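You operate a simulated robot arm through the tools that you are given. There is no shell and no other tool.

You run a simulated two-armed robot. Do the job below in one go: nothing can be reset, and whatever is moved stays where it is left.

## Task
Add the rent bill and the phone bill on the calculator.
Fine: clear it first, key the totals in that order, end on the equals key.

It is judged by the outcome, as a careful person would: the job done as asked, and still so three seconds after it is handed in. It fails if anything else is knocked over, pushed out of place, dropped, spilled or broken.

## Robot
Two 7-joint arms with fingered hands on one trunk that stands fixed in place. Base frame: the origin is at the foot of the trunk, x ahead of it, y to its left, z up; the work surface is at about z = 74. Units: cm, degrees, N and s.
The left shoulder is at [6, 13.8, 84.7], the right one opposite. With the tool pointing down near the work surface each hand reaches from about 42 to 92 cm from the base axis, measured 20 degrees to its own side. Payload 4 kg a hand.
The tool frame of a hand sits at the grasp point between the pads (the TCP): z along the fingers, y along the line on which they close. The tips reach 3.6 cm beyond it. The gripper opens to 12 cm. The gripper's body begins 4.2 cm behind the TCP. The gripper is a hand of 5 fingers: y runs from the thumb to the fingers, the wrist lies at [-1.5, -10.9, -20] in the tool frame.
Orientation is told as [roll, pitch, yaw] about the base's x, y, z axes, in that order, counted from this pose: with the fingers straight down and the wrist toward the robot, the tool's x, y and z point along [0, 1, 0], [1, 0, 0] and [0, 0, -1] of the base frame.

## Interface
- The arms move only by the tool drive_tool. It takes "left_moves", "right_moves" or both (then of equal length, played together; a hand with none holds still); each is text: rows parted by semicolons, each of 6 numbers parted by spaces: the shift along the base's x, y, z in cm, then the turn, a rotation vector about the base's x, y, z in degrees. In form: x y z rx ry rz; .... A call has 1 to 20 rows; each row shifts and turns the commanded pose from where the row before left it. Each row takes 0.2 s and may step no farther than 5 cm and 8.6 degrees from the row before; otherwise, the whole call is refused. A pose out of reach is approached as far as the arm can. The call stops where the force on the tool passes 70 N (or 10 N more than at its start, if that is more) or the arm is blocked; 0.2 s more then pass. In this call time passes only in rows, and 0.2 s behind the last. It gives the time, the measured TCP pose, the force on the tool (base axes), the opening and the grip force at its end, in the units of the frame above (readings bear some noise), with the torque about the TCP (base axes, N m) and any sound that the robot's microphone picked up.
- Cameras (640 x 400 px; columns grow to the right, rows downward): "scene" is now at [5.09, -1.43, 147.88]; the picture's right is [-0.18, -0.98, 0.00], its down [-0.70, 0.12, -0.71] and it looks along [0.70, -0.12, -0.71] (base axes); focal length 362 px, centre (320, 200). "left" rides on the left gripper at [-6.9, -7.9, -13.1] in its tool frame; the picture's right is [-0.78, -0.29, 0.55], its down [0.55, -0.73, 0.40] and it looks along [0.29, 0.61, 0.74] (tool axes); focal length 222 px, centre (320, 200). "right" rides on the right gripper at [6.9, -7.9, -13.1] in its tool frame; the picture's right is [-0.78, 0.29, -0.55], its down [-0.55, -0.73, 0.40] and it looks along [-0.29, 0.61, 0.74] (tool axes); focal length 222 px, centre (320, 200). There is no depth. A picture from a camera that has moved, and an enlarged one, comes with that camera's place and axes in the base frame and with its lens.
- camera(camera): a new picture of that camera. No time passes.
- move_column(by): slides the trunk up (or, below 0, down) by that many cm; the arms and the scene camera ride with it, the base frame stays. It gives what a move gives, with no picture.
- curl_fingers(index, middle, ring, little, thumb_bend, thumb_turn, hand): sets how far each is bent, from 0 (flat) to 1 (curled in); at 0.3 the hand is open as for a grip, at 0.7 the pads meet at the TCP. One left out holds its place. A second passes; each finger stops where it meets its share of the squeeze, and holds until it gets a number again. It is the only way to open and close the hand. It gives what a move gives, with no picture; readings hold the bend of each and the force on index, middle, ring, little, thumb and palm. thumb_turn goes from beside the hand (0) to across from the fingers (1), as for a grip.
- turn_head(pan, tilt): turns the head with the scene camera to pan (to the left, within 86 degrees either way) and tilt (down, from -29 to 69), counted from straight ahead of the robot. It gives what a move gives.
- enlarge(camera, box): a new picture of the part [left, top, right, bottom] of that camera's present view, enlarged. No time passes.
- hand_in(): hands the job in; it is judged then, once.

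Nothing tells you positions but the pictures and the camera data. Unless the task says otherwise, let go and move clear before handing in.

The tools are called after "Call:" by a JSON object that holds its "name" and its "arguments". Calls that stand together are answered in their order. drive_tool: Moves the arms, as the interface text tells. Its arguments: {"type":"object","properties":{"left_moves":{"type":"string"},"right_moves":{"type":"string"}},"required":[]} The other tools are called the same way: move_column (by) slides the trunk up or down; curl_fingers (index, middle, ring, little, thumb_bend, thumb_turn, hand) moves the fingers one by one; turn_head (pan, tilt) turns the head that bears the scene camera; camera (camera) takes a picture; enlarge (camera, box) takes an enlarged picture of a part of a camera's view; hand_in () hands the job in.

At the start:

```text
time_s: 0.0
left_position: [61.1, 9.37, 96.43]
left_tcp_rot: [0.1, 0.0, 0.0]
left_contact_force: [0.8, 0.8, 1.0]
left_wrist_torque: [-0.01, 0.01, -0.03]
left_width: 11.96
left_grip_force: 0.1
left_shape: jaw
left_bend: [0.3, 0.3, 0.3, 0.3, 0.3, 0.97]
left_finger forces: [0.0, 0.1, 0.0, 0.0, 0.1, 0.1]
right_position: [58.24, -34.19, 97.43]
right_tcp_rot: [0.0, 0.0, -0.1]
right_contact_force: [-0.4, 1.1, -0.1]
right_wrist_torque: [0.03, 0.01, 0.02]
right_width: 11.98
right_grip_force: 0.1
right_shape: jaw
right_bend: [0.3, 0.3, 0.3, 0.3, 0.3, 0.97]
right_finger forces: [0.1, 0.0, 0.1, 0.0, 0.0, 0.1]
trunk travel left (down, up): [-42.5, 16.5]
head pan, tilt: [-10.1, 45.1]
```

scene: 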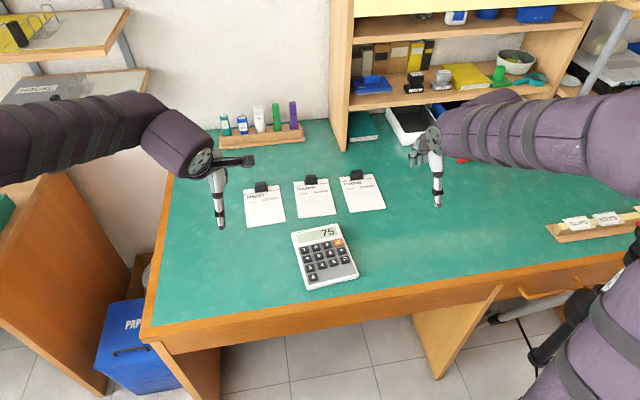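
right: 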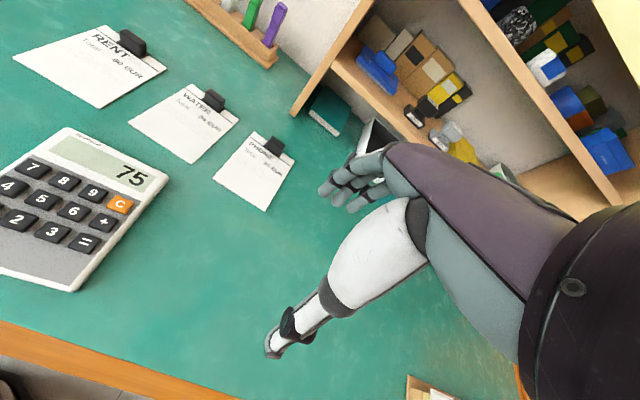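
left: 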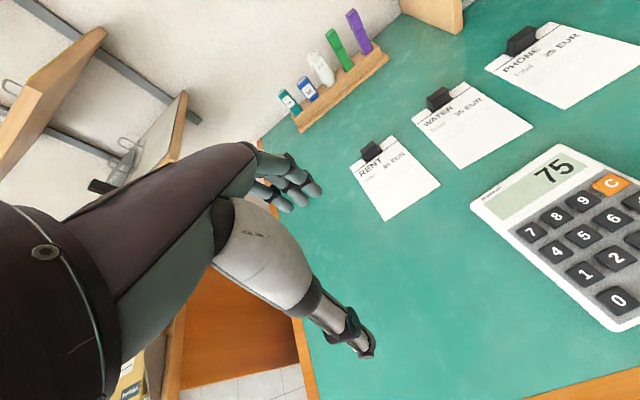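

I see a calculator showing 75 on the desk, with three clipped bills (rent, water, phone) behind it. I'll enlarge the views to read the totals and the key layout.

Call:
{"name": "enlarge", "arguments": {"camera": "scene", "box": [230, 170, 400, 290]}}

Call:
{"name": "enlarge", "arguments": {"camera": "left", "box": [340, 10, 640, 220]}}

Call:
{"name": "enlarge", "arguments": {"camera": "right", "box": [0, 10, 320, 220]}}

Call:
{"name": "enlarge", "arguments": {"camera": "scene", "box": [280, 215, 370, 295]}}

```text
3.33 times, centred on (315, 230) of scene
camera zoom: at [5.09, -1.43, 147.88], right [-0.18, -0.98, 0.0], down [-0.7, 0.12, -0.71], along [0.7, -0.12, -0.71], focal length 1207 px, centre (337, 100)
```

zoom: 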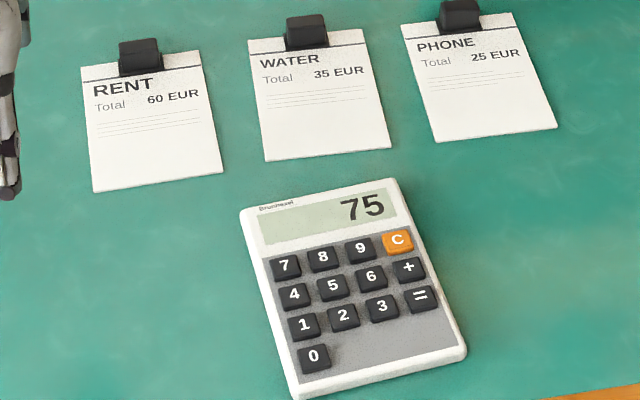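

```text
1.90 times, centred on (490, 115) of left
camera zoom: at [53.2, 2.41, 109.49], right [-0.29, -0.78, -0.55], down [-0.73, 0.55, -0.4], along [0.61, 0.29, -0.74], focal length 423 px, centre (-4, 362)
```

zoom: 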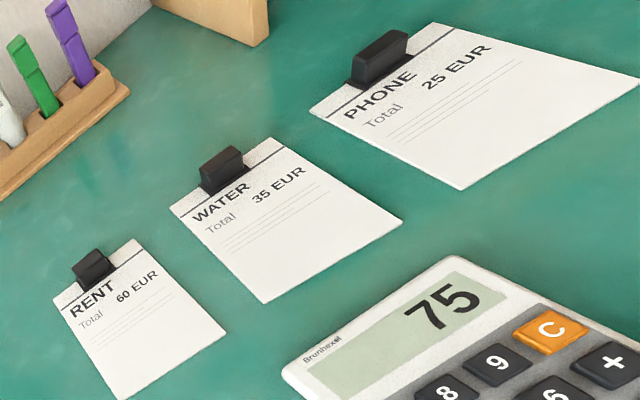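

```text
1.90 times, centred on (160, 115) of right
camera zoom: at [50.24, -27.25, 110.51], right [0.29, -0.79, 0.55], down [-0.74, -0.55, -0.4], along [0.61, -0.29, -0.74], focal length 423 px, centre (625, 362)
```

zoom: 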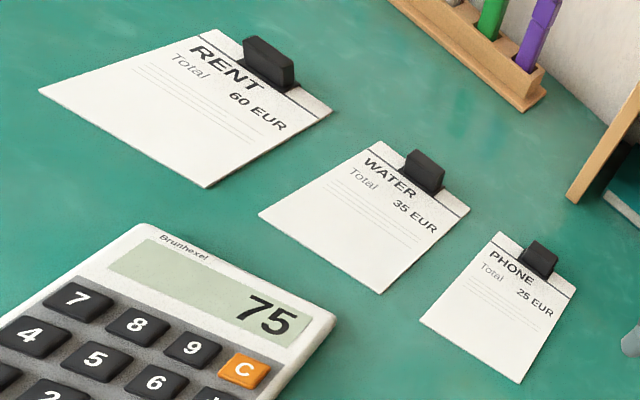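

```text
5.00 times, centred on (325, 255) of scene
camera zoom: at [5.09, -1.43, 147.88], right [-0.18, -0.98, 0.0], down [-0.7, 0.12, -0.71], along [0.7, -0.12, -0.71], focal length 1811 px, centre (295, -75)
```

zoom: 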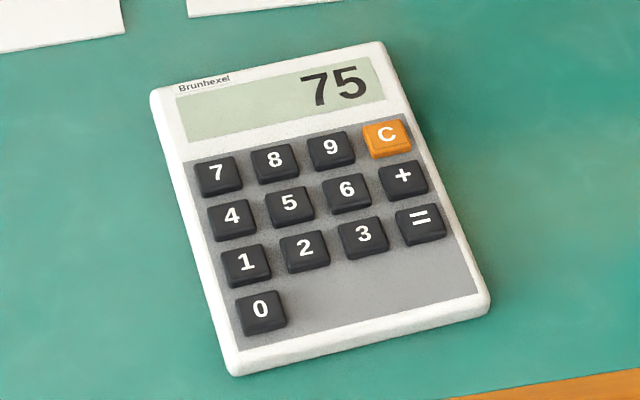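

The bills are rent 60 EUR and phone 25 EUR, so the keys are C 6 0 + 2 5 =. The keypad is around x 51–60, y −16 to −7. Next I'll shape the right hand into a pointing index finger and look at it.

Call:
{"name": "curl_fingers", "arguments": {"hand": "right", "index": 0, "middle": 1, "ring": 1, "little": 1, "thumb_bend": 1, "thumb_turn": 1}}

Call:
{"name": "camera", "arguments": {"camera": "right"}}

Call:
{"name": "enlarge", "arguments": {"camera": "scene", "box": [380, 100, 500, 220]}}

```text
time_s: 1.0
left_position: [61.07, 9.35, 96.48]
left_tcp_rot: [-0.1, 0.1, 0.0]
left_contact_force: [-1.2, 0.5, -0.1]
left_wrist_torque: [0.03, -0.03, -0.01]
left_width: 11.97
left_grip_force: 0.2
left_shape: jaw
left_bend: [0.3, 0.3, 0.3, 0.3, 0.3, 0.97]
left_finger forces: [0.0, 0.1, 0.0, 0.1, 0.0, 0.0]
right_position: [58.28, -34.09, 97.45]
right_tcp_rot: [0.0, 0.0, -0.2]
right_contact_force: [0.2, -0.8, 0.2]
right_wrist_torque: [0.0, 0.03, -0.04]
right_width: 5.99
right_grip_force: 0.0
right_shape: fingers
right_bend: [0.0, 0.99, 1.0, 1.0, 1.0, 1.0]
right_finger forces: [0.0, 0.0, 0.1, 0.1, 0.1, 0.0]
trunk travel left (down, up): [-42.5, 16.5]
head pan, tilt: [-10.1, 45.1]
```

```text
taken
camera right: at [50.24, -27.25, 110.51], right [0.29, -0.79, 0.55], down [-0.74, -0.55, -0.4], along [0.61, -0.29, -0.74], focal length 222 px, centre (320, 200)
```

right: 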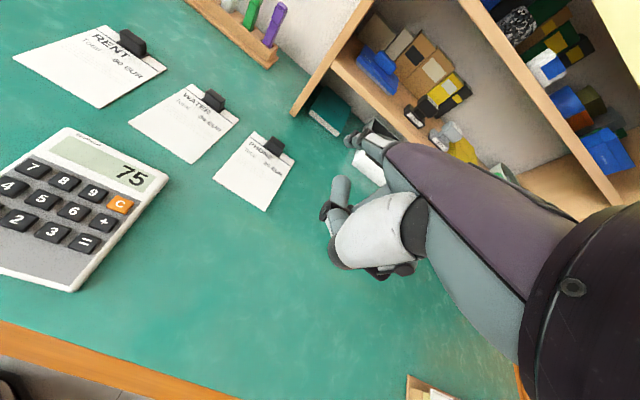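

```text
3.33 times, centred on (440, 160) of scene
camera zoom: at [5.09, -1.43, 147.88], right [-0.18, -0.98, 0.0], down [-0.7, 0.12, -0.71], along [0.7, -0.12, -0.71], focal length 1207 px, centre (-80, 333)
```

zoom: 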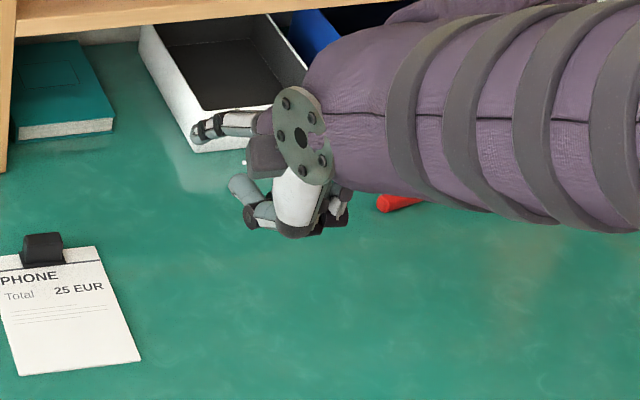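

At bend 0 the index points outward at roughly (73, −34, 96), and the curled thumb hangs low in front. I'll try a more vertical index, park the thumb beside the hand, and look again.

Call:
{"name": "curl_fingers", "arguments": {"hand": "right", "index": 0.25, "thumb_bend": 0, "thumb_turn": 0}}

Call:
{"name": "camera", "arguments": {"camera": "right"}}

Call:
{"name": "enlarge", "arguments": {"camera": "scene", "box": [380, 100, 500, 220]}}

Call:
{"name": "camera", "arguments": {"camera": "left"}}

```text
time_s: 2.0
left_position: [61.05, 9.4, 96.33]
left_tcp_rot: [0.0, 0.0, 0.0]
left_contact_force: [-0.3, 0.0, -0.2]
left_wrist_torque: [-0.05, 0.02, -0.03]
left_width: 11.97
left_grip_force: 0.0
left_shape: jaw
left_bend: [0.3, 0.3, 0.3, 0.3, 0.3, 0.97]
left_finger forces: [0.0, 0.1, 0.0, 0.0, 0.0, 0.0]
right_position: [58.22, -34.15, 97.34]
right_tcp_rot: [0.0, 0.0, -0.1]
right_contact_force: [-0.3, 0.1, -0.2]
right_wrist_torque: [0.02, 0.01, -0.02]
right_width: 18.61
right_grip_force: 0.1
right_shape: fingers
right_bend: [0.25, 1.0, 1.0, 1.0, 0.0, 0.0]
right_finger forces: [0.0, 0.0, 0.0, 0.0, 0.0, 0.1]
trunk travel left (down, up): [-42.5, 16.5]
head pan, tilt: [-10.1, 45.1]
```

```text
taken
camera right: at [50.24, -27.25, 110.51], right [0.29, -0.79, 0.55], down [-0.74, -0.55, -0.4], along [0.61, -0.29, -0.74], focal length 222 px, centre (320, 200)
```

right: 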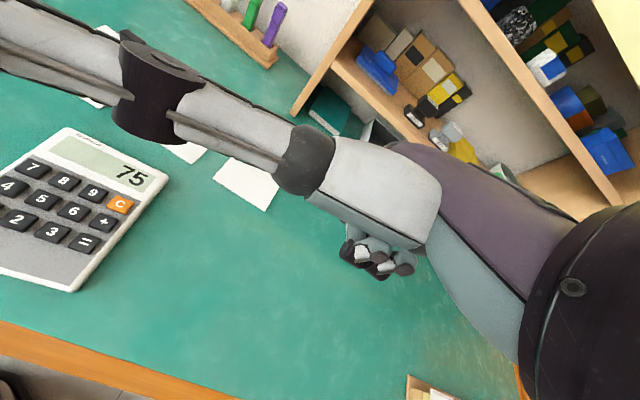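

```text
3.33 times, centred on (440, 160) of scene
camera zoom: at [5.09, -1.43, 147.88], right [-0.18, -0.98, 0.0], down [-0.7, 0.12, -0.71], along [0.7, -0.12, -0.71], focal length 1207 px, centre (-80, 333)
```

zoom: 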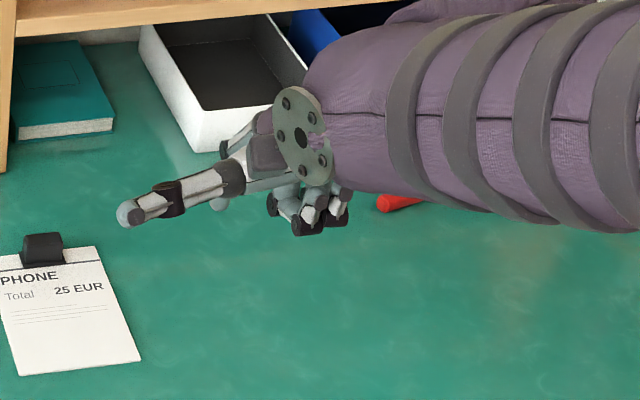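

```text
taken
camera left: at [53.2, 2.41, 109.49], right [-0.29, -0.78, -0.55], down [-0.73, 0.55, -0.4], along [0.61, 0.29, -0.74], focal length 222 px, centre (320, 200)
```

left: 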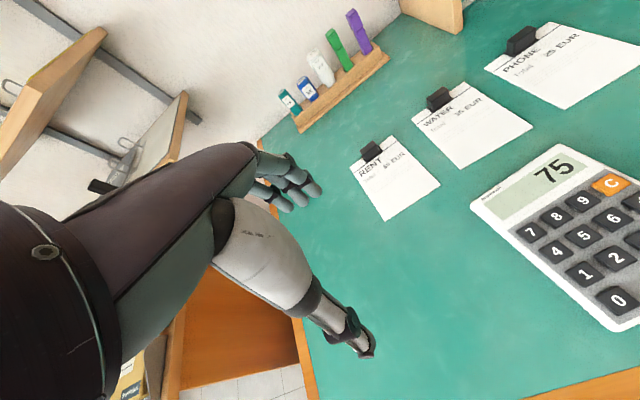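

The index at bend 0.25 points mostly down, but the thumb at turn 0 blocks the right camera. I'll try the thumb opened back toward the robot, and turn the left hand to watch the calculator from the side.

Call:
{"name": "curl_fingers", "arguments": {"hand": "right", "index": 0.2, "thumb_bend": 0, "thumb_turn": 1}}

Call:
{"name": "drive_tool", "arguments": {"left_moves": "0 1 1 0 0 -8; 0 1 1 0 0 -8; 0 1 1 0 0 -8; 0 1 1 0 0 -8; 0 1 0 0 0 -8"}}

Call:
{"name": "camera", "arguments": {"camera": "right"}}

Call:
{"name": "camera", "arguments": {"camera": "left"}}

Call:
{"name": "camera", "arguments": {"camera": "scene"}}

```text
time_s: 3.0
left_position: [60.95, 9.33, 96.48]
left_tcp_rot: [0.0, 0.0, -0.1]
left_contact_force: [0.0, -0.4, -0.8]
left_wrist_torque: [0.02, -0.01, 0.0]
left_width: 11.95
left_grip_force: 0.1
left_shape: jaw
left_bend: [0.3, 0.3, 0.3, 0.3, 0.3, 0.97]
left_finger forces: [0.0, 0.1, 0.1, 0.0, 0.0, 0.0]
right_position: [58.33, -34.2, 97.4]
right_tcp_rot: [0.1, 0.0, -0.2]
right_contact_force: [0.5, -0.8, 0.4]
right_wrist_torque: [0.03, -0.01, -0.02]
right_width: 15.58
right_grip_force: 0.1
right_shape: fingers
right_bend: [0.2, 1.0, 1.0, 1.0, 0.0, 0.95]
right_finger forces: [0.1, 0.0, 0.0, 0.1, 0.1, 0.1]
trunk travel left (down, up): [-42.5, 16.5]
head pan, tilt: [-10.1, 45.1]
```

```text
time_s: 4.2
left_position: [61.07, 13.54, 100.27]
left_tcp_rot: [0.2, 0.0, -31.8]
left_contact_force: [-0.5, -0.1, -0.3]
left_wrist_torque: [-0.02, 0.0, -0.01]
left_width: 11.96
left_grip_force: 0.1
left_shape: jaw
left_bend: [0.3, 0.3, 0.3, 0.3, 0.3, 0.97]
left_finger forces: [0.0, 0.0, 0.0, 0.0, 0.0, 0.0]
left hand out of reach, approached as far as the arm can: row 5
right_position: [58.35, -34.23, 97.48]
right_tcp_rot: [0.0, 0.1, 0.0]
right_contact_force: [-0.1, -0.8, 0.3]
right_wrist_torque: [-0.01, 0.03, -0.01]
right_width: 15.56
right_grip_force: 0.2
right_shape: fingers
right_bend: [0.2, 1.0, 1.0, 1.0, 0.0, 0.95]
right_finger forces: [0.0, 0.0, 0.0, 0.1, 0.0, 0.0]
trunk travel left (down, up): [-42.5, 16.5]
head pan, tilt: [-10.1, 45.1]
```

```text
taken
camera right: at [50.25, -27.2, 110.52], right [0.29, -0.78, 0.55], down [-0.74, -0.55, -0.4], along [0.61, -0.29, -0.74], focal length 222 px, centre (320, 200)
```

right: 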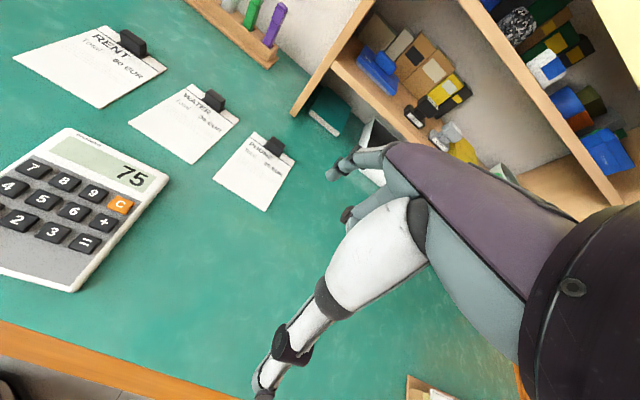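

```text
taken
camera left: at [50.74, 11.78, 113.35], right [-0.66, -0.51, -0.55], down [-0.33, 0.85, -0.4], along [0.67, -0.08, -0.74], focal length 222 px, centre (320, 200)
```

left: 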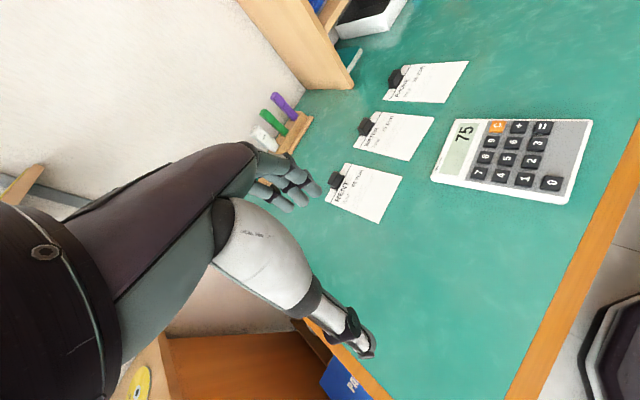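

```text
taken
camera scene: at [5.09, -1.38, 147.89], right [-0.18, -0.98, 0.0], down [-0.7, 0.12, -0.71], along [0.7, -0.12, -0.71], focal length 362 px, centre (320, 200)
```

scene: 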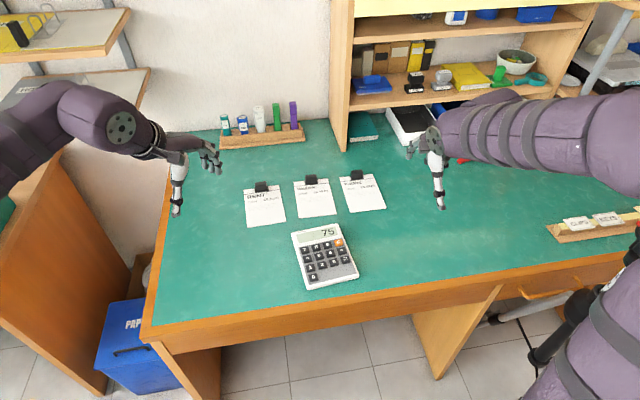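

The left camera now sees the calculator and the right camera is clear. I'll pitch the right hand by 24° so that a nearly straight index points down and stays well below the thumb, then locate its tip.

Call:
{"name": "drive_tool", "arguments": {"right_moves": "0 0 1 0 8 0; 0 0 1 0 8 0; 0 0 1 0 8 0; 0 0 0 0 0 0"}}

Call:
{"name": "curl_fingers", "arguments": {"hand": "right", "index": 0.12}}

Call:
{"name": "camera", "arguments": {"camera": "right"}}

Call:
{"name": "enlarge", "arguments": {"camera": "scene", "box": [380, 100, 500, 220]}}

Call:
{"name": "enlarge", "arguments": {"camera": "left", "box": [420, 100, 610, 220]}}

```text
time_s: 5.2
left_position: [60.99, 13.31, 100.33]
left_tcp_rot: [0.0, -0.1, -31.9]
left_contact_force: [1.0, -0.2, 0.3]
left_wrist_torque: [0.01, -0.02, 0.02]
left_width: 12.01
left_grip_force: 0.0
left_shape: jaw
left_bend: [0.3, 0.3, 0.3, 0.3, 0.3, 0.97]
left_finger forces: [0.0, 0.0, 0.1, 0.0, 0.0, 0.1]
right_position: [58.35, -34.07, 100.5]
right_tcp_rot: [0.0, 24.0, 0.0]
right_contact_force: [0.4, -0.2, 0.0]
right_wrist_torque: [0.01, 0.03, 0.01]
right_width: 15.6
right_grip_force: 0.0
right_shape: fingers
right_bend: [0.2, 1.0, 1.0, 1.0, 0.0, 0.95]
right_finger forces: [0.0, 0.0, 0.0, 0.0, 0.0, 0.1]
trunk travel left (down, up): [-42.5, 16.5]
head pan, tilt: [-10.1, 45.1]
```

```text
time_s: 6.2
left_position: [61.03, 13.4, 100.36]
left_tcp_rot: [0.1, 0.0, -31.9]
left_contact_force: [-0.8, 1.3, 0.0]
left_wrist_torque: [0.01, 0.0, 0.0]
left_width: 11.98
left_grip_force: 0.1
left_shape: jaw
left_bend: [0.3, 0.3, 0.3, 0.3, 0.3, 0.97]
left_finger forces: [0.0, 0.0, 0.1, 0.0, 0.0, 0.0]
right_position: [58.41, -34.13, 100.54]
right_tcp_rot: [0.0, 24.1, -0.1]
right_contact_force: [0.9, 0.7, 0.2]
right_wrist_torque: [0.0, -0.01, 0.01]
right_width: 16.96
right_grip_force: 0.1
right_shape: fingers
right_bend: [0.12, 1.0, 1.0, 1.0, 0.0, 0.95]
right_finger forces: [0.0, 0.0, 0.0, 0.1, 0.0, 0.0]
trunk travel left (down, up): [-42.5, 16.5]
head pan, tilt: [-10.1, 45.1]
```

```text
taken
camera right: at [56.28, -27.15, 115.64], right [0.49, -0.79, 0.38], down [-0.83, -0.55, -0.06], along [0.26, -0.29, -0.92], focal length 222 px, centre (320, 200)
```

right: 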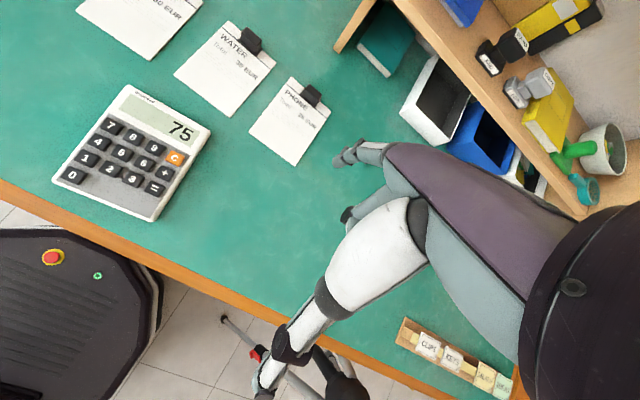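

```text
3.33 times, centred on (440, 160) of scene
camera zoom: at [5.09, -1.42, 147.88], right [-0.18, -0.98, 0.0], down [-0.7, 0.12, -0.71], along [0.7, -0.12, -0.71], focal length 1207 px, centre (-80, 333)
```

zoom: 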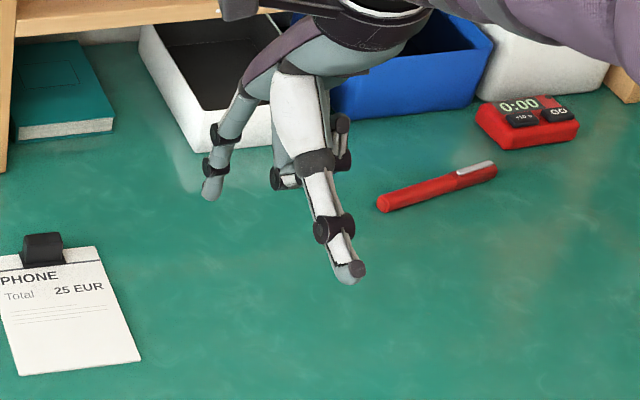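

```text
3.33 times, centred on (515, 160) of left
camera zoom: at [50.72, 11.63, 113.38], right [-0.66, -0.51, -0.55], down [-0.33, 0.85, -0.4], along [0.67, -0.08, -0.74], focal length 740 px, centre (-330, 333)
```

zoom: 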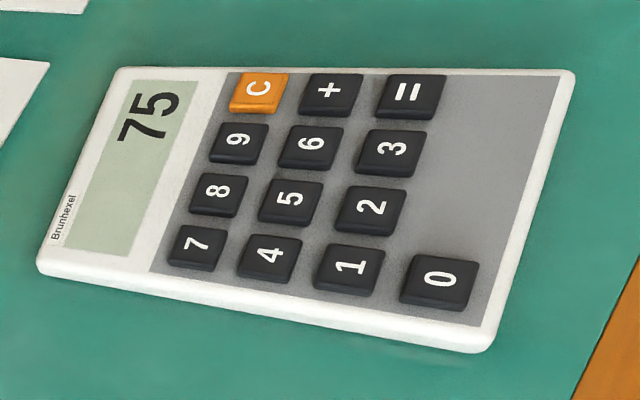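

The index tip is at about (67.2, −33.3, 94.5), about (+8.8, +0.8, −6.0) from the TCP. The C key is near (60.1, −15.8) with its top at about z 76, so I'll move the tip above C and check it.

Call:
{"name": "drive_tool", "arguments": {"right_moves": "-1.76 4.35 0 0 0 0; -1.76 4.35 0 0 0 0; -1.76 4.35 0 0 0 0; -1.76 4.35 0 0 0 0; 0 0 -4 0 0 0; 0 0 -4 0 0 0; 0 0 -4 0 0 0; 0 0 0 0 0 0"}}

Call:
{"name": "enlarge", "arguments": {"camera": "scene", "box": [270, 180, 390, 290]}}

Call:
{"name": "enlarge", "arguments": {"camera": "left", "box": [400, 60, 610, 220]}}

Call:
{"name": "camera", "arguments": {"camera": "right"}}

```text
time_s: 8.0
left_position: [61.02, 13.3, 100.39]
left_tcp_rot: [0.0, -0.2, -31.9]
left_contact_force: [-0.8, 0.3, -0.3]
left_wrist_torque: [-0.01, 0.02, 0.01]
left_width: 11.97
left_grip_force: 0.0
left_shape: jaw
left_bend: [0.3, 0.3, 0.3, 0.3, 0.3, 0.97]
left_finger forces: [0.0, 0.0, 0.1, 0.0, 0.0, 0.1]
right_position: [51.3, -16.91, 88.53]
right_tcp_rot: [0.0, 24.0, 0.0]
right_contact_force: [-0.3, 0.4, 0.4]
right_wrist_torque: [-0.01, 0.01, -0.01]
right_width: 16.97
right_grip_force: 0.1
right_shape: fingers
right_bend: [0.12, 1.0, 1.0, 1.0, 0.0, 0.95]
right_finger forces: [0.0, 0.0, 0.1, 0.0, 0.0, 0.0]
trunk travel left (down, up): [-42.5, 16.5]
head pan, tilt: [-10.1, 45.1]
```

```text
3.64 times, centred on (330, 235) of scene
camera zoom: at [5.09, -1.43, 147.88], right [-0.18, -0.98, 0.0], down [-0.7, 0.12, -0.71], along [0.7, -0.12, -0.71], focal length 1317 px, centre (284, 73)
```

zoom: 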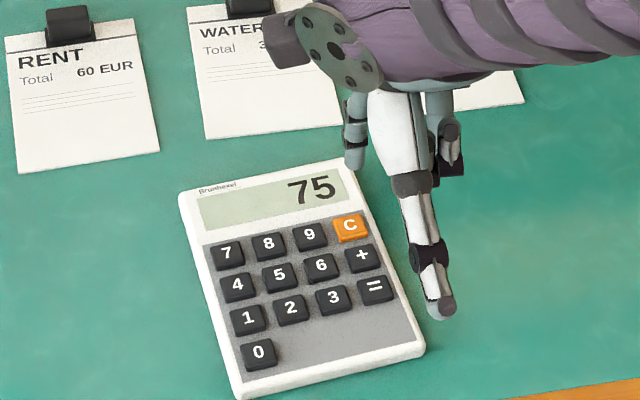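

```text
2.50 times, centred on (505, 140) of left
camera zoom: at [50.72, 11.63, 113.38], right [-0.66, -0.51, -0.55], down [-0.33, 0.85, -0.4], along [0.67, -0.08, -0.74], focal length 555 px, centre (-142, 350)
```

zoom: 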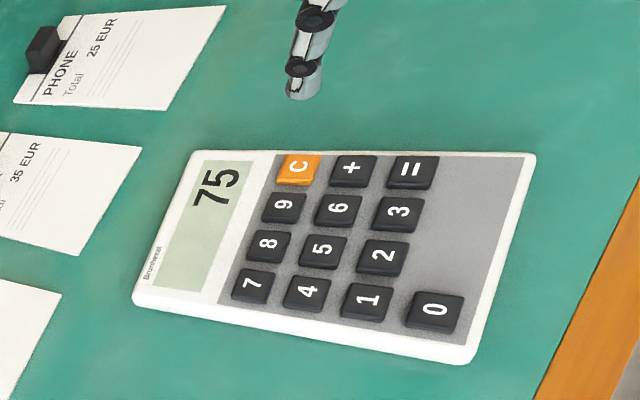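

```text
taken
camera right: at [49.17, -9.91, 103.63], right [0.49, -0.79, 0.38], down [-0.83, -0.55, -0.06], along [0.26, -0.29, -0.92], focal length 222 px, centre (320, 200)
```

right: 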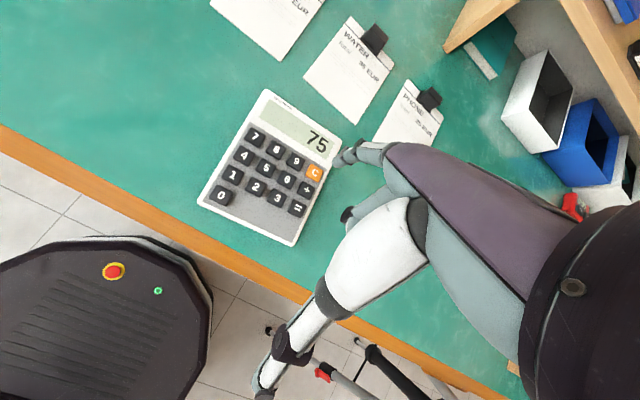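

The tip is directly above C at about (59.8, −15.8, 82.3). I'll lower it to about 1.5 cm above the keys and recheck.

Call:
{"name": "drive_tool", "arguments": {"right_moves": "0.2 0 -2.4 0 0 0; 0 0 -2 0 0 0; 0 0 0 0 0 0"}}

Call:
{"name": "enlarge", "arguments": {"camera": "scene", "box": [290, 190, 390, 260]}}

Call:
{"name": "enlarge", "arguments": {"camera": "left", "box": [430, 80, 590, 180]}}

Call:
{"name": "enlarge", "arguments": {"camera": "right", "box": [240, 80, 400, 240]}}

```text
time_s: 8.8
left_position: [60.98, 13.42, 100.28]
left_tcp_rot: [0.0, -0.1, -31.8]
left_contact_force: [-0.1, -0.6, 0.3]
left_wrist_torque: [0.01, 0.01, -0.03]
left_width: 12.01
left_grip_force: 0.1
left_shape: jaw
left_bend: [0.3, 0.3, 0.3, 0.3, 0.3, 0.97]
left_finger forces: [0.0, 0.1, 0.0, 0.0, 0.0, 0.1]
right_position: [51.45, -16.8, 83.97]
right_tcp_rot: [-0.1, 23.9, -0.1]
right_contact_force: [-0.1, 0.2, -1.2]
right_wrist_torque: [0.02, 0.0, 0.01]
right_width: 16.98
right_grip_force: 0.0
right_shape: fingers
right_bend: [0.12, 1.0, 1.0, 1.0, 0.0, 0.95]
right_finger forces: [0.1, 0.0, 0.0, 0.0, 0.1, 0.0]
trunk travel left (down, up): [-42.5, 16.5]
head pan, tilt: [-10.1, 45.1]
```

```text
5.71 times, centred on (340, 225) of scene
camera zoom: at [5.09, -1.42, 147.88], right [-0.18, -0.98, 0.0], down [-0.7, 0.12, -0.71], along [0.7, -0.12, -0.71], focal length 2069 px, centre (206, 57)
```

zoom: 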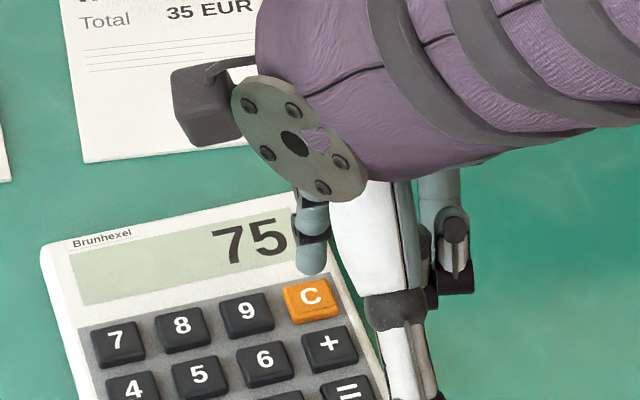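

```text
4.00 times, centred on (510, 130) of left
camera zoom: at [50.72, 11.64, 113.38], right [-0.66, -0.51, -0.55], down [-0.33, 0.85, -0.4], along [0.67, -0.08, -0.74], focal length 888 px, centre (-440, 480)
```

zoom: 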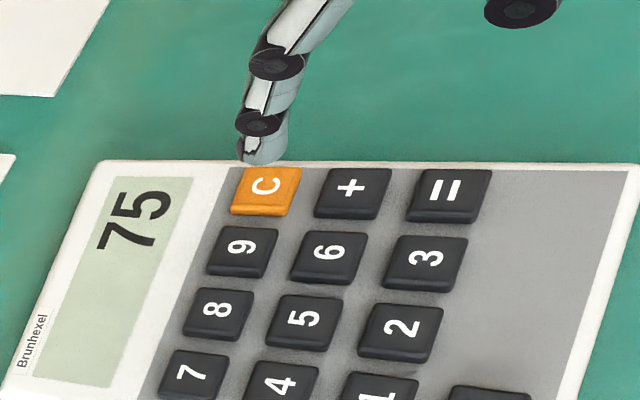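

```text
2.50 times, centred on (320, 160) of right
camera zoom: at [49.37, -9.85, 99.17], right [0.49, -0.79, 0.38], down [-0.83, -0.55, -0.06], along [0.26, -0.29, -0.92], focal length 555 px, centre (320, 300)
```

zoom: 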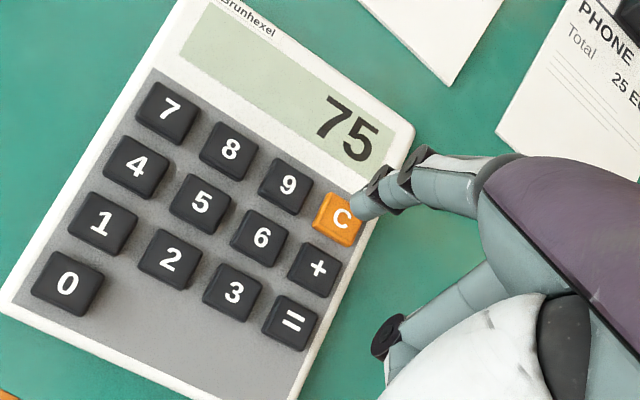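

All three views agree that the tip will land on C. I'll descend carefully in small steps.

Call:
{"name": "drive_tool", "arguments": {"right_moves": "0 0 -0.6 0 0 0; 0 0 -0.6 0 0 0"}}

Call:
{"name": "drive_tool", "arguments": {"right_moves": "0 0 -0.2 0 0 0"}}

Call:
{"name": "enlarge", "arguments": {"camera": "left", "box": [430, 80, 590, 180]}}

```text
time_s: 9.4
left_position: [61.02, 13.33, 100.39]
left_tcp_rot: [0.0, 0.0, -31.8]
left_contact_force: [0.5, 0.2, -0.4]
left_wrist_torque: [-0.04, 0.03, 0.0]
left_width: 11.98
left_grip_force: 0.0
left_shape: jaw
left_bend: [0.3, 0.3, 0.3, 0.3, 0.3, 0.97]
left_finger forces: [0.0, 0.0, 0.0, 0.1, 0.1, 0.0]
right_position: [51.55, -16.79, 83.0]
right_tcp_rot: [0.0, 24.0, 0.0]
right_contact_force: [-0.1, -0.3, -0.2]
right_wrist_torque: [-0.03, 0.0, 0.01]
right_width: 16.96
right_grip_force: 0.0
right_shape: fingers
right_bend: [0.12, 1.0, 1.0, 1.0, 0.0, 0.95]
right_finger forces: [0.0, 0.0, 0.0, 0.0, 0.0, 0.0]
trunk travel left (down, up): [-42.5, 16.5]
head pan, tilt: [-10.1, 45.1]
```

```text
time_s: 9.8
left_position: [61.09, 13.3, 100.39]
left_tcp_rot: [0.1, -0.1, -31.9]
left_contact_force: [-0.3, 0.5, -0.7]
left_wrist_torque: [0.0, -0.01, -0.01]
left_width: 12.01
left_grip_force: 0.1
left_shape: jaw
left_bend: [0.3, 0.3, 0.3, 0.3, 0.3, 0.97]
left_finger forces: [0.0, 0.0, 0.1, 0.0, 0.1, 0.0]
right_position: [51.61, -16.81, 82.67]
right_tcp_rot: [-0.1, 24.0, -0.2]
right_contact_force: [0.4, -0.7, -0.4]
right_wrist_torque: [0.0, -0.02, 0.02]
right_width: 16.97
right_grip_force: 0.0
right_shape: fingers
right_bend: [0.12, 1.0, 1.0, 1.0, 0.0, 0.95]
right_finger forces: [0.0, 0.0, 0.0, 0.0, 0.0, 0.0]
trunk travel left (down, up): [-42.5, 16.5]
head pan, tilt: [-10.1, 45.1]
```

```text
4.00 times, centred on (510, 130) of left
camera zoom: at [50.72, 11.64, 113.38], right [-0.66, -0.51, -0.55], down [-0.33, 0.85, -0.4], along [0.67, -0.08, -0.74], focal length 888 px, centre (-440, 480)
```

zoom: 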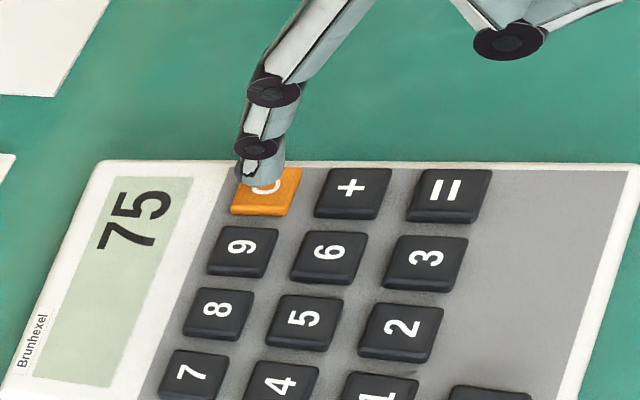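

The tip is just above C with no force yet. Continuing down gently.

Call:
{"name": "drive_tool", "arguments": {"right_moves": "0 0 -0.25 0 0 0"}}

Call:
{"name": "drive_tool", "arguments": {"right_moves": "0 0 -0.2 0 0 0"}}

Call:
{"name": "enlarge", "arguments": {"camera": "left", "box": [430, 80, 590, 180]}}

```text
time_s: 10.2
left_position: [61.13, 13.36, 100.37]
left_tcp_rot: [0.0, -0.1, -31.9]
left_contact_force: [-0.5, -0.1, -0.3]
left_wrist_torque: [-0.01, 0.02, 0.04]
left_width: 11.97
left_grip_force: 0.1
left_shape: jaw
left_bend: [0.3, 0.3, 0.3, 0.3, 0.3, 0.97]
left_finger forces: [0.1, 0.1, 0.0, 0.0, 0.1, 0.0]
right_position: [51.44, -16.85, 82.41]
right_tcp_rot: [0.0, 24.0, 0.0]
right_contact_force: [0.1, -0.3, 0.3]
right_wrist_torque: [-0.03, 0.04, 0.0]
right_width: 16.97
right_grip_force: 0.1
right_shape: fingers
right_bend: [0.12, 1.0, 1.0, 1.0, 0.0, 0.95]
right_finger forces: [0.1, 0.0, 0.0, 0.1, 0.1, 0.1]
trunk travel left (down, up): [-42.5, 16.5]
head pan, tilt: [-10.1, 45.1]
```

```text
time_s: 10.6
left_position: [61.01, 13.34, 100.33]
left_tcp_rot: [0.0, 0.0, -32.0]
left_contact_force: [0.9, -0.6, -0.1]
left_wrist_torque: [-0.01, -0.04, 0.02]
left_width: 12.01
left_grip_force: 0.1
left_shape: jaw
left_bend: [0.3, 0.3, 0.3, 0.3, 0.3, 0.97]
left_finger forces: [0.0, 0.1, 0.0, 0.1, 0.0, 0.1]
right_position: [51.54, -16.69, 82.28]
right_tcp_rot: [0.0, 24.0, 0.0]
right_contact_force: [0.0, -0.2, -0.6]
right_wrist_torque: [0.0, 0.01, 0.01]
right_width: 16.98
right_grip_force: 0.2
right_shape: fingers
right_bend: [0.12, 1.0, 1.0, 1.0, 0.0, 0.95]
right_finger forces: [0.2, 0.0, 0.0, 0.1, 0.0, 0.0]
trunk travel left (down, up): [-42.5, 16.5]
head pan, tilt: [-10.1, 45.1]
```

```text
4.00 times, centred on (510, 130) of left
camera zoom: at [50.72, 11.64, 113.38], right [-0.66, -0.51, -0.55], down [-0.33, 0.85, -0.4], along [0.67, -0.08, -0.74], focal length 888 px, centre (-440, 480)
```

zoom: 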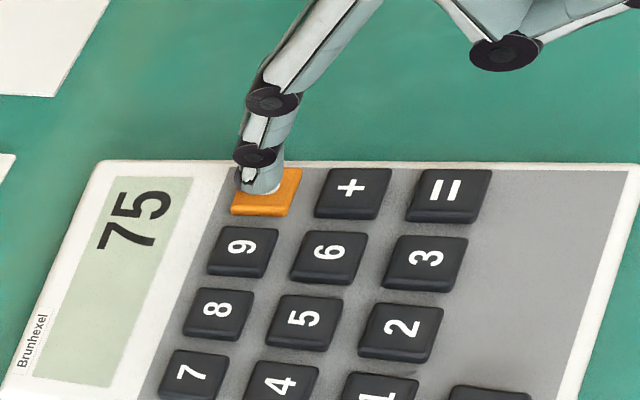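

The tip is now at the C key surface. Pressing a little further.

Call:
{"name": "drive_tool", "arguments": {"right_moves": "0 0 -0.15 0 0 0"}}

Call:
{"name": "drive_tool", "arguments": {"right_moves": "0 0 -0.15 0 0 0"}}

Call:
{"name": "enlarge", "arguments": {"camera": "left", "box": [430, 80, 590, 180]}}

```text
time_s: 11.0
left_position: [61.05, 13.36, 100.39]
left_tcp_rot: [0.0, -0.1, -32.0]
left_contact_force: [0.2, -0.4, -0.7]
left_wrist_torque: [0.0, 0.02, 0.02]
left_width: 11.98
left_grip_force: 0.0
left_shape: jaw
left_bend: [0.3, 0.3, 0.3, 0.3, 0.3, 0.97]
left_finger forces: [0.0, 0.1, 0.0, 0.1, 0.0, 0.0]
right_position: [51.63, -16.88, 82.17]
right_tcp_rot: [0.0, 24.0, 0.0]
right_contact_force: [-1.2, -1.3, 0.4]
right_wrist_torque: [-0.02, -0.01, -0.01]
right_width: 16.97
right_grip_force: 0.3
right_shape: fingers
right_bend: [0.12, 1.0, 1.0, 1.0, 0.0, 0.95]
right_finger forces: [0.4, 0.1, 0.0, 0.0, 0.0, 0.0]
trunk travel left (down, up): [-42.5, 16.5]
head pan, tilt: [-10.1, 45.1]
```

```text
time_s: 11.4
left_position: [61.06, 13.3, 100.34]
left_tcp_rot: [0.0, -0.1, -31.9]
left_contact_force: [0.1, 0.4, 0.6]
left_wrist_torque: [-0.01, 0.02, -0.02]
left_width: 12.0
left_grip_force: 0.0
left_shape: jaw
left_bend: [0.3, 0.3, 0.3, 0.3, 0.3, 0.97]
left_finger forces: [0.0, 0.1, 0.1, 0.0, 0.1, 0.0]
right_position: [51.45, -16.78, 81.92]
right_tcp_rot: [0.0, 24.0, -0.1]
right_contact_force: [-0.1, -0.2, 1.1]
right_wrist_torque: [0.0, -0.09, 0.02]
right_width: 16.98
right_grip_force: 0.6
right_shape: fingers
right_bend: [0.12, 1.0, 1.0, 1.0, 0.0, 0.95]
right_finger forces: [0.9, 0.1, 0.0, 0.1, 0.1, 0.1]
trunk travel left (down, up): [-42.5, 16.5]
head pan, tilt: [-10.1, 45.1]
heard: click
```

```text
4.00 times, centred on (510, 130) of left
camera zoom: at [50.72, 11.64, 113.38], right [-0.66, -0.51, -0.55], down [-0.33, 0.85, -0.4], along [0.67, -0.08, -0.74], focal length 888 px, centre (-440, 480)
```

zoom: 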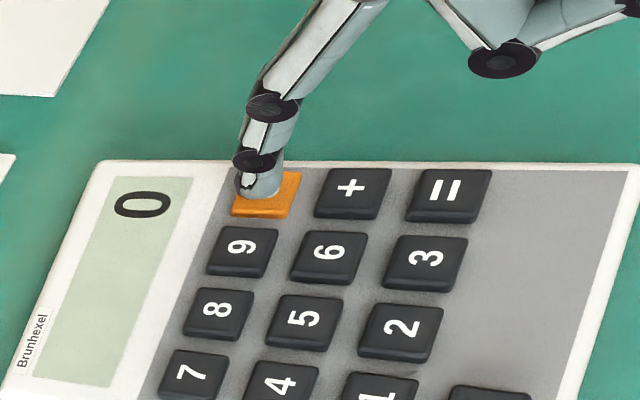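

C clicked and the display shows 0 at commanded TCP z of about 81.95. Next I'll lift and move over the 6 key.

Call:
{"name": "drive_tool", "arguments": {"right_moves": "0 0 0.6 0 0 0; 0 0 1.4 0 0 0; -1.56 1.33 0 0 0 0; -1.56 1.33 0 0 0 0; 0 0 0 0 0 0; 0 0 -1 0 0 0; 0 0 0 0 0 0"}}

Call:
{"name": "enlarge", "arguments": {"camera": "left", "box": [430, 80, 590, 180]}}

Call:
{"name": "enlarge", "arguments": {"camera": "right", "box": [240, 80, 400, 240]}}

Call:
{"name": "enlarge", "arguments": {"camera": "scene", "box": [280, 210, 380, 290]}}

```text
time_s: 13.0
left_position: [61.07, 13.35, 100.32]
left_tcp_rot: [-0.1, 0.0, -31.9]
left_contact_force: [-0.5, 0.9, -0.2]
left_wrist_torque: [-0.03, -0.03, -0.01]
left_width: 11.99
left_grip_force: 0.0
left_shape: jaw
left_bend: [0.3, 0.3, 0.3, 0.3, 0.3, 0.97]
left_finger forces: [0.1, 0.0, 0.0, 0.0, 0.0, 0.0]
right_position: [48.52, -14.15, 82.91]
right_tcp_rot: [0.0, 24.0, -0.1]
right_contact_force: [0.2, -0.5, 0.6]
right_wrist_torque: [0.03, -0.03, 0.01]
right_width: 16.99
right_grip_force: 0.1
right_shape: fingers
right_bend: [0.12, 1.0, 1.0, 1.0, 0.0, 0.95]
right_finger forces: [0.0, 0.1, 0.1, 0.0, 0.1, 0.0]
trunk travel left (down, up): [-42.5, 16.5]
head pan, tilt: [-10.1, 45.1]
```

```text
4.00 times, centred on (510, 130) of left
camera zoom: at [50.72, 11.64, 113.38], right [-0.66, -0.51, -0.55], down [-0.33, 0.85, -0.4], along [0.67, -0.08, -0.74], focal length 888 px, centre (-440, 480)
```

zoom: 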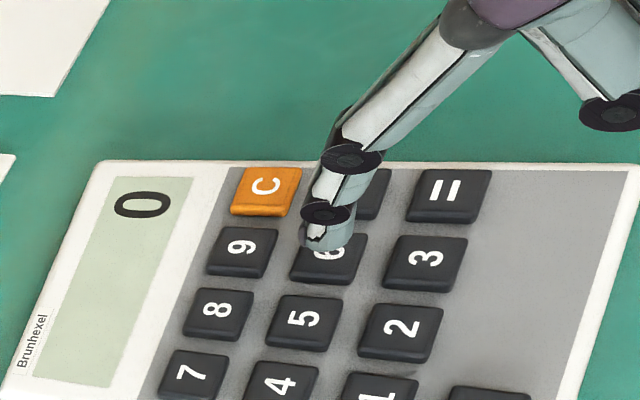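

```text
2.50 times, centred on (320, 160) of right
camera zoom: at [46.36, -7.22, 98.07], right [0.49, -0.79, 0.38], down [-0.83, -0.55, -0.06], along [0.26, -0.29, -0.92], focal length 555 px, centre (320, 300)
```

zoom: 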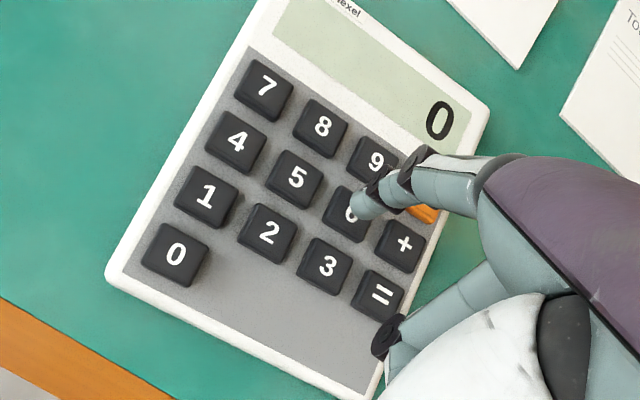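

```text
5.00 times, centred on (330, 250) of scene
camera zoom: at [5.09, -1.42, 147.88], right [-0.18, -0.98, 0.0], down [-0.7, 0.12, -0.71], along [0.7, -0.12, -0.71], focal length 1811 px, centre (270, -50)
```

zoom: 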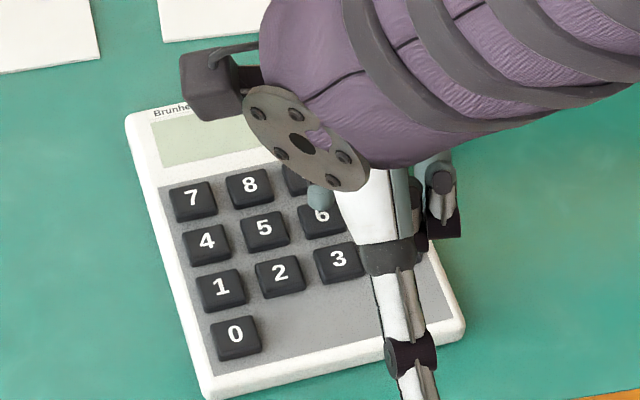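

The tip is above the middle of 6. Pressing it.

Call:
{"name": "drive_tool", "arguments": {"right_moves": "0 0 -0.4 0 0 0; 0 0 -0.3 0 0 0"}}

Call:
{"name": "drive_tool", "arguments": {"right_moves": "0 0 -0.15 0 0 0; 0 0 -0.15 0 0 0"}}

Call:
{"name": "enlarge", "arguments": {"camera": "left", "box": [430, 80, 590, 180]}}

```text
time_s: 13.6
left_position: [61.04, 13.37, 100.31]
left_tcp_rot: [0.0, -0.2, -31.9]
left_contact_force: [-0.4, -0.2, -0.1]
left_wrist_torque: [0.02, -0.01, 0.01]
left_width: 11.99
left_grip_force: 0.1
left_shape: jaw
left_bend: [0.3, 0.3, 0.3, 0.3, 0.3, 0.97]
left_finger forces: [0.0, 0.1, 0.0, 0.0, 0.0, 0.0]
right_position: [48.4, -14.2, 82.22]
right_tcp_rot: [0.0, 24.0, -0.1]
right_contact_force: [0.0, 0.8, -0.3]
right_wrist_torque: [0.01, 0.01, 0.0]
right_width: 17.01
right_grip_force: 0.1
right_shape: fingers
right_bend: [0.12, 1.0, 1.0, 1.0, 0.0, 0.95]
right_finger forces: [0.3, 0.0, 0.1, 0.1, 0.1, 0.0]
trunk travel left (down, up): [-42.5, 16.5]
head pan, tilt: [-10.1, 45.1]
```

```text
time_s: 14.2
left_position: [61.02, 13.4, 100.39]
left_tcp_rot: [0.0, -0.1, -31.9]
left_contact_force: [-0.1, 0.2, -0.5]
left_wrist_torque: [0.02, 0.02, 0.0]
left_width: 11.99
left_grip_force: 0.1
left_shape: jaw
left_bend: [0.3, 0.3, 0.3, 0.3, 0.3, 0.97]
left_finger forces: [0.1, 0.0, 0.0, 0.0, 0.1, 0.0]
right_position: [48.41, -14.17, 81.97]
right_tcp_rot: [0.0, 24.0, -0.1]
right_contact_force: [-0.4, -0.9, 0.6]
right_wrist_torque: [0.0, -0.1, -0.02]
right_width: 16.96
right_grip_force: 1.0
right_shape: fingers
right_bend: [0.12, 1.0, 1.0, 1.0, 0.0, 0.95]
right_finger forces: [1.2, 0.0, 0.0, 0.1, 0.0, 0.0]
trunk travel left (down, up): [-42.5, 16.5]
head pan, tilt: [-10.1, 45.1]
heard: click
```

```text
4.00 times, centred on (510, 130) of left
camera zoom: at [50.72, 11.64, 113.38], right [-0.66, -0.51, -0.55], down [-0.33, 0.85, -0.4], along [0.67, -0.08, -0.74], focal length 888 px, centre (-440, 480)
```

zoom: 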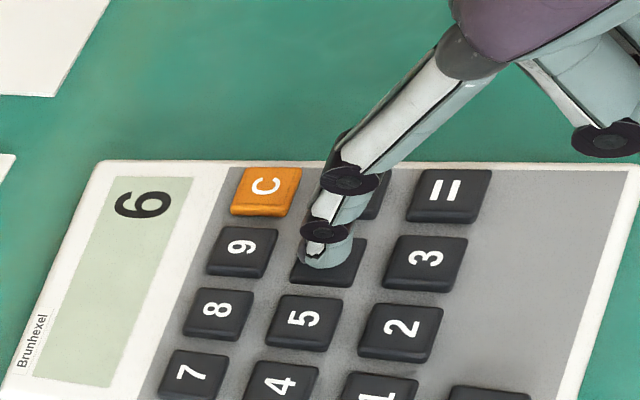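

The display shows 6. Next is 0, which is about (−5.9, +5.2) from here; this is close to the inner reach limit, so I'll check after moving.

Call:
{"name": "drive_tool", "arguments": {"right_moves": "0 0 0.6 0 0 0; 0 0 1.4 0 0 0; -1.48 1.3 0 0 0 0; -1.48 1.3 0 0 0 0; -1.48 1.31 0 0 0 0; -1.48 1.31 0 0 0 0; 0 0 0 0 0 0"}}

Call:
{"name": "enlarge", "arguments": {"camera": "left", "box": [430, 80, 640, 220]}}

Call:
{"name": "enlarge", "arguments": {"camera": "right", "box": [240, 80, 400, 240]}}

Call:
{"name": "enlarge", "arguments": {"camera": "scene", "box": [280, 210, 380, 290]}}

```text
time_s: 15.8
left_position: [61.04, 13.3, 100.31]
left_tcp_rot: [0.0, -0.1, -31.9]
left_contact_force: [-0.3, -0.4, 0.6]
left_wrist_torque: [-0.01, 0.03, 0.02]
left_width: 11.99
left_grip_force: 0.0
left_shape: jaw
left_bend: [0.3, 0.3, 0.3, 0.3, 0.3, 0.97]
left_finger forces: [0.0, 0.0, 0.1, 0.0, 0.0, 0.0]
right_position: [42.42, -9.07, 83.86]
right_tcp_rot: [0.0, 23.9, -0.1]
right_contact_force: [-0.8, 0.5, 0.1]
right_wrist_torque: [0.01, 0.0, -0.01]
right_width: 17.02
right_grip_force: 0.0
right_shape: fingers
right_bend: [0.12, 1.0, 1.0, 1.0, 0.0, 0.95]
right_finger forces: [0.0, 0.0, 0.0, 0.0, 0.1, 0.0]
trunk travel left (down, up): [-42.5, 16.5]
head pan, tilt: [-10.1, 45.1]
```

```text
2.86 times, centred on (535, 150) of left
camera zoom: at [50.72, 11.63, 113.38], right [-0.66, -0.51, -0.55], down [-0.33, 0.85, -0.4], along [0.67, -0.08, -0.74], focal length 635 px, centre (-294, 343)
```

zoom: 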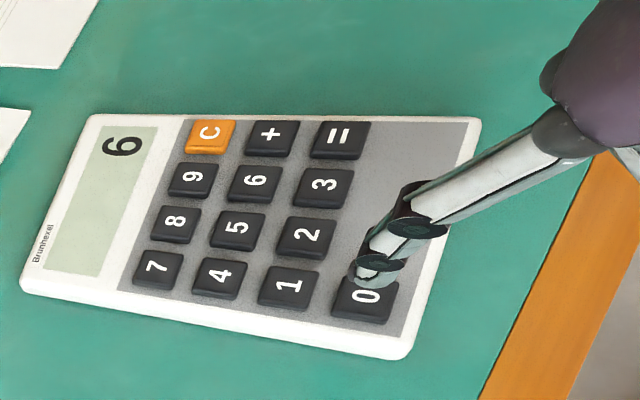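

```text
2.50 times, centred on (320, 160) of right
camera zoom: at [40.38, -2.02, 99.03], right [0.49, -0.79, 0.38], down [-0.83, -0.55, -0.06], along [0.26, -0.29, -0.92], focal length 555 px, centre (320, 300)
```

zoom: 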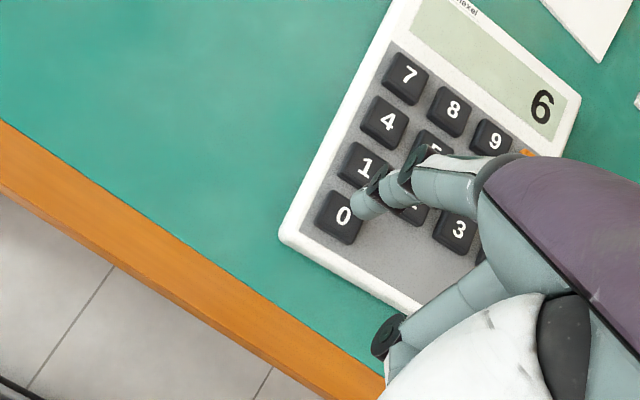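

```text
5.00 times, centred on (330, 250) of scene
camera zoom: at [5.09, -1.42, 147.88], right [-0.18, -0.98, 0.0], down [-0.7, 0.12, -0.71], along [0.7, -0.12, -0.71], focal length 1811 px, centre (270, -50)
```

zoom: 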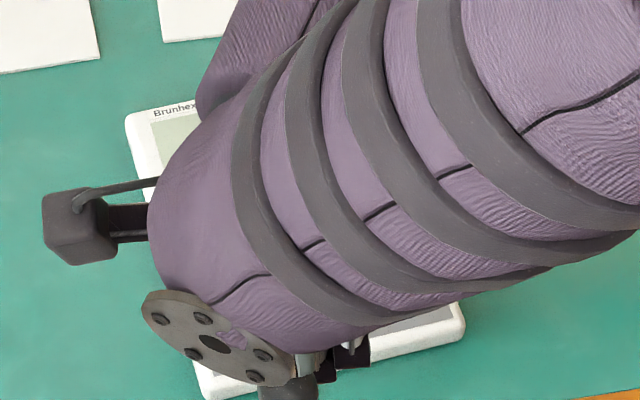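

The tip is over 0. Descending to press.

Call:
{"name": "drive_tool", "arguments": {"right_moves": "-0.05 0.1 -0.9 0 0 0; 0 0 -0.5 0 0 0; 0 0 -0.3 0 0 0"}}

Call:
{"name": "drive_tool", "arguments": {"right_moves": "0 0 -0.15 0 0 0; 0 0 -0.15 0 0 0"}}

Call:
{"name": "enlarge", "arguments": {"camera": "left", "box": [430, 80, 640, 220]}}

```text
time_s: 16.6
left_position: [61.08, 13.4, 100.21]
left_tcp_rot: [0.0, -0.2, -31.8]
left_contact_force: [-0.1, 0.6, -0.3]
left_wrist_torque: [-0.01, 0.01, -0.01]
left_width: 12.01
left_grip_force: 0.1
left_shape: jaw
left_bend: [0.3, 0.3, 0.3, 0.3, 0.3, 0.97]
left_finger forces: [0.0, 0.1, 0.0, 0.1, 0.0, 0.1]
right_position: [42.44, -8.81, 82.19]
right_tcp_rot: [0.1, 24.1, -0.1]
right_contact_force: [0.1, -0.6, 0.7]
right_wrist_torque: [-0.04, -0.03, 0.0]
right_width: 17.01
right_grip_force: 0.1
right_shape: fingers
right_bend: [0.12, 1.0, 1.0, 1.0, 0.0, 0.95]
right_finger forces: [0.3, 0.0, 0.0, 0.0, 0.1, 0.0]
trunk travel left (down, up): [-42.5, 16.5]
head pan, tilt: [-10.1, 45.1]
```

```text
time_s: 17.2
left_position: [61.04, 13.32, 100.34]
left_tcp_rot: [0.1, -0.1, -31.8]
left_contact_force: [-0.7, 0.2, 0.2]
left_wrist_torque: [-0.01, -0.03, 0.02]
left_width: 11.98
left_grip_force: 0.1
left_shape: jaw
left_bend: [0.3, 0.3, 0.3, 0.3, 0.3, 0.97]
left_finger forces: [0.0, 0.0, 0.0, 0.0, 0.1, 0.1]
right_position: [42.49, -8.89, 81.83]
right_tcp_rot: [0.0, 24.0, -0.2]
right_contact_force: [0.3, -0.2, 0.7]
right_wrist_torque: [0.02, -0.11, 0.0]
right_width: 17.03
right_grip_force: 1.1
right_shape: fingers
right_bend: [0.12, 1.0, 1.0, 1.0, 0.0, 0.95]
right_finger forces: [1.0, 0.0, 0.1, 0.1, 0.1, 0.1]
trunk travel left (down, up): [-42.5, 16.5]
head pan, tilt: [-10.1, 45.1]
heard: click
```

```text
2.86 times, centred on (535, 150) of left
camera zoom: at [50.71, 11.64, 113.38], right [-0.66, -0.51, -0.55], down [-0.33, 0.85, -0.4], along [0.67, -0.08, -0.74], focal length 635 px, centre (-294, 343)
```

zoom: 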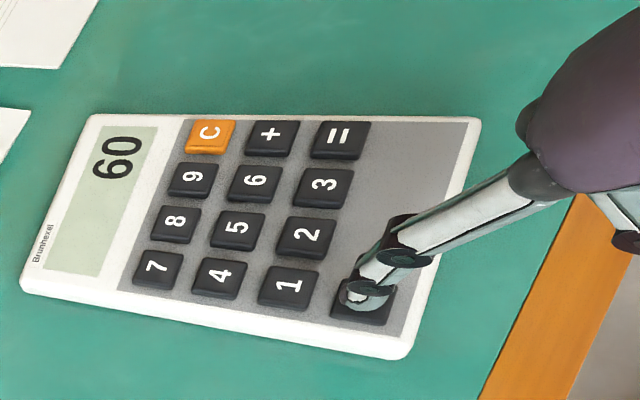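

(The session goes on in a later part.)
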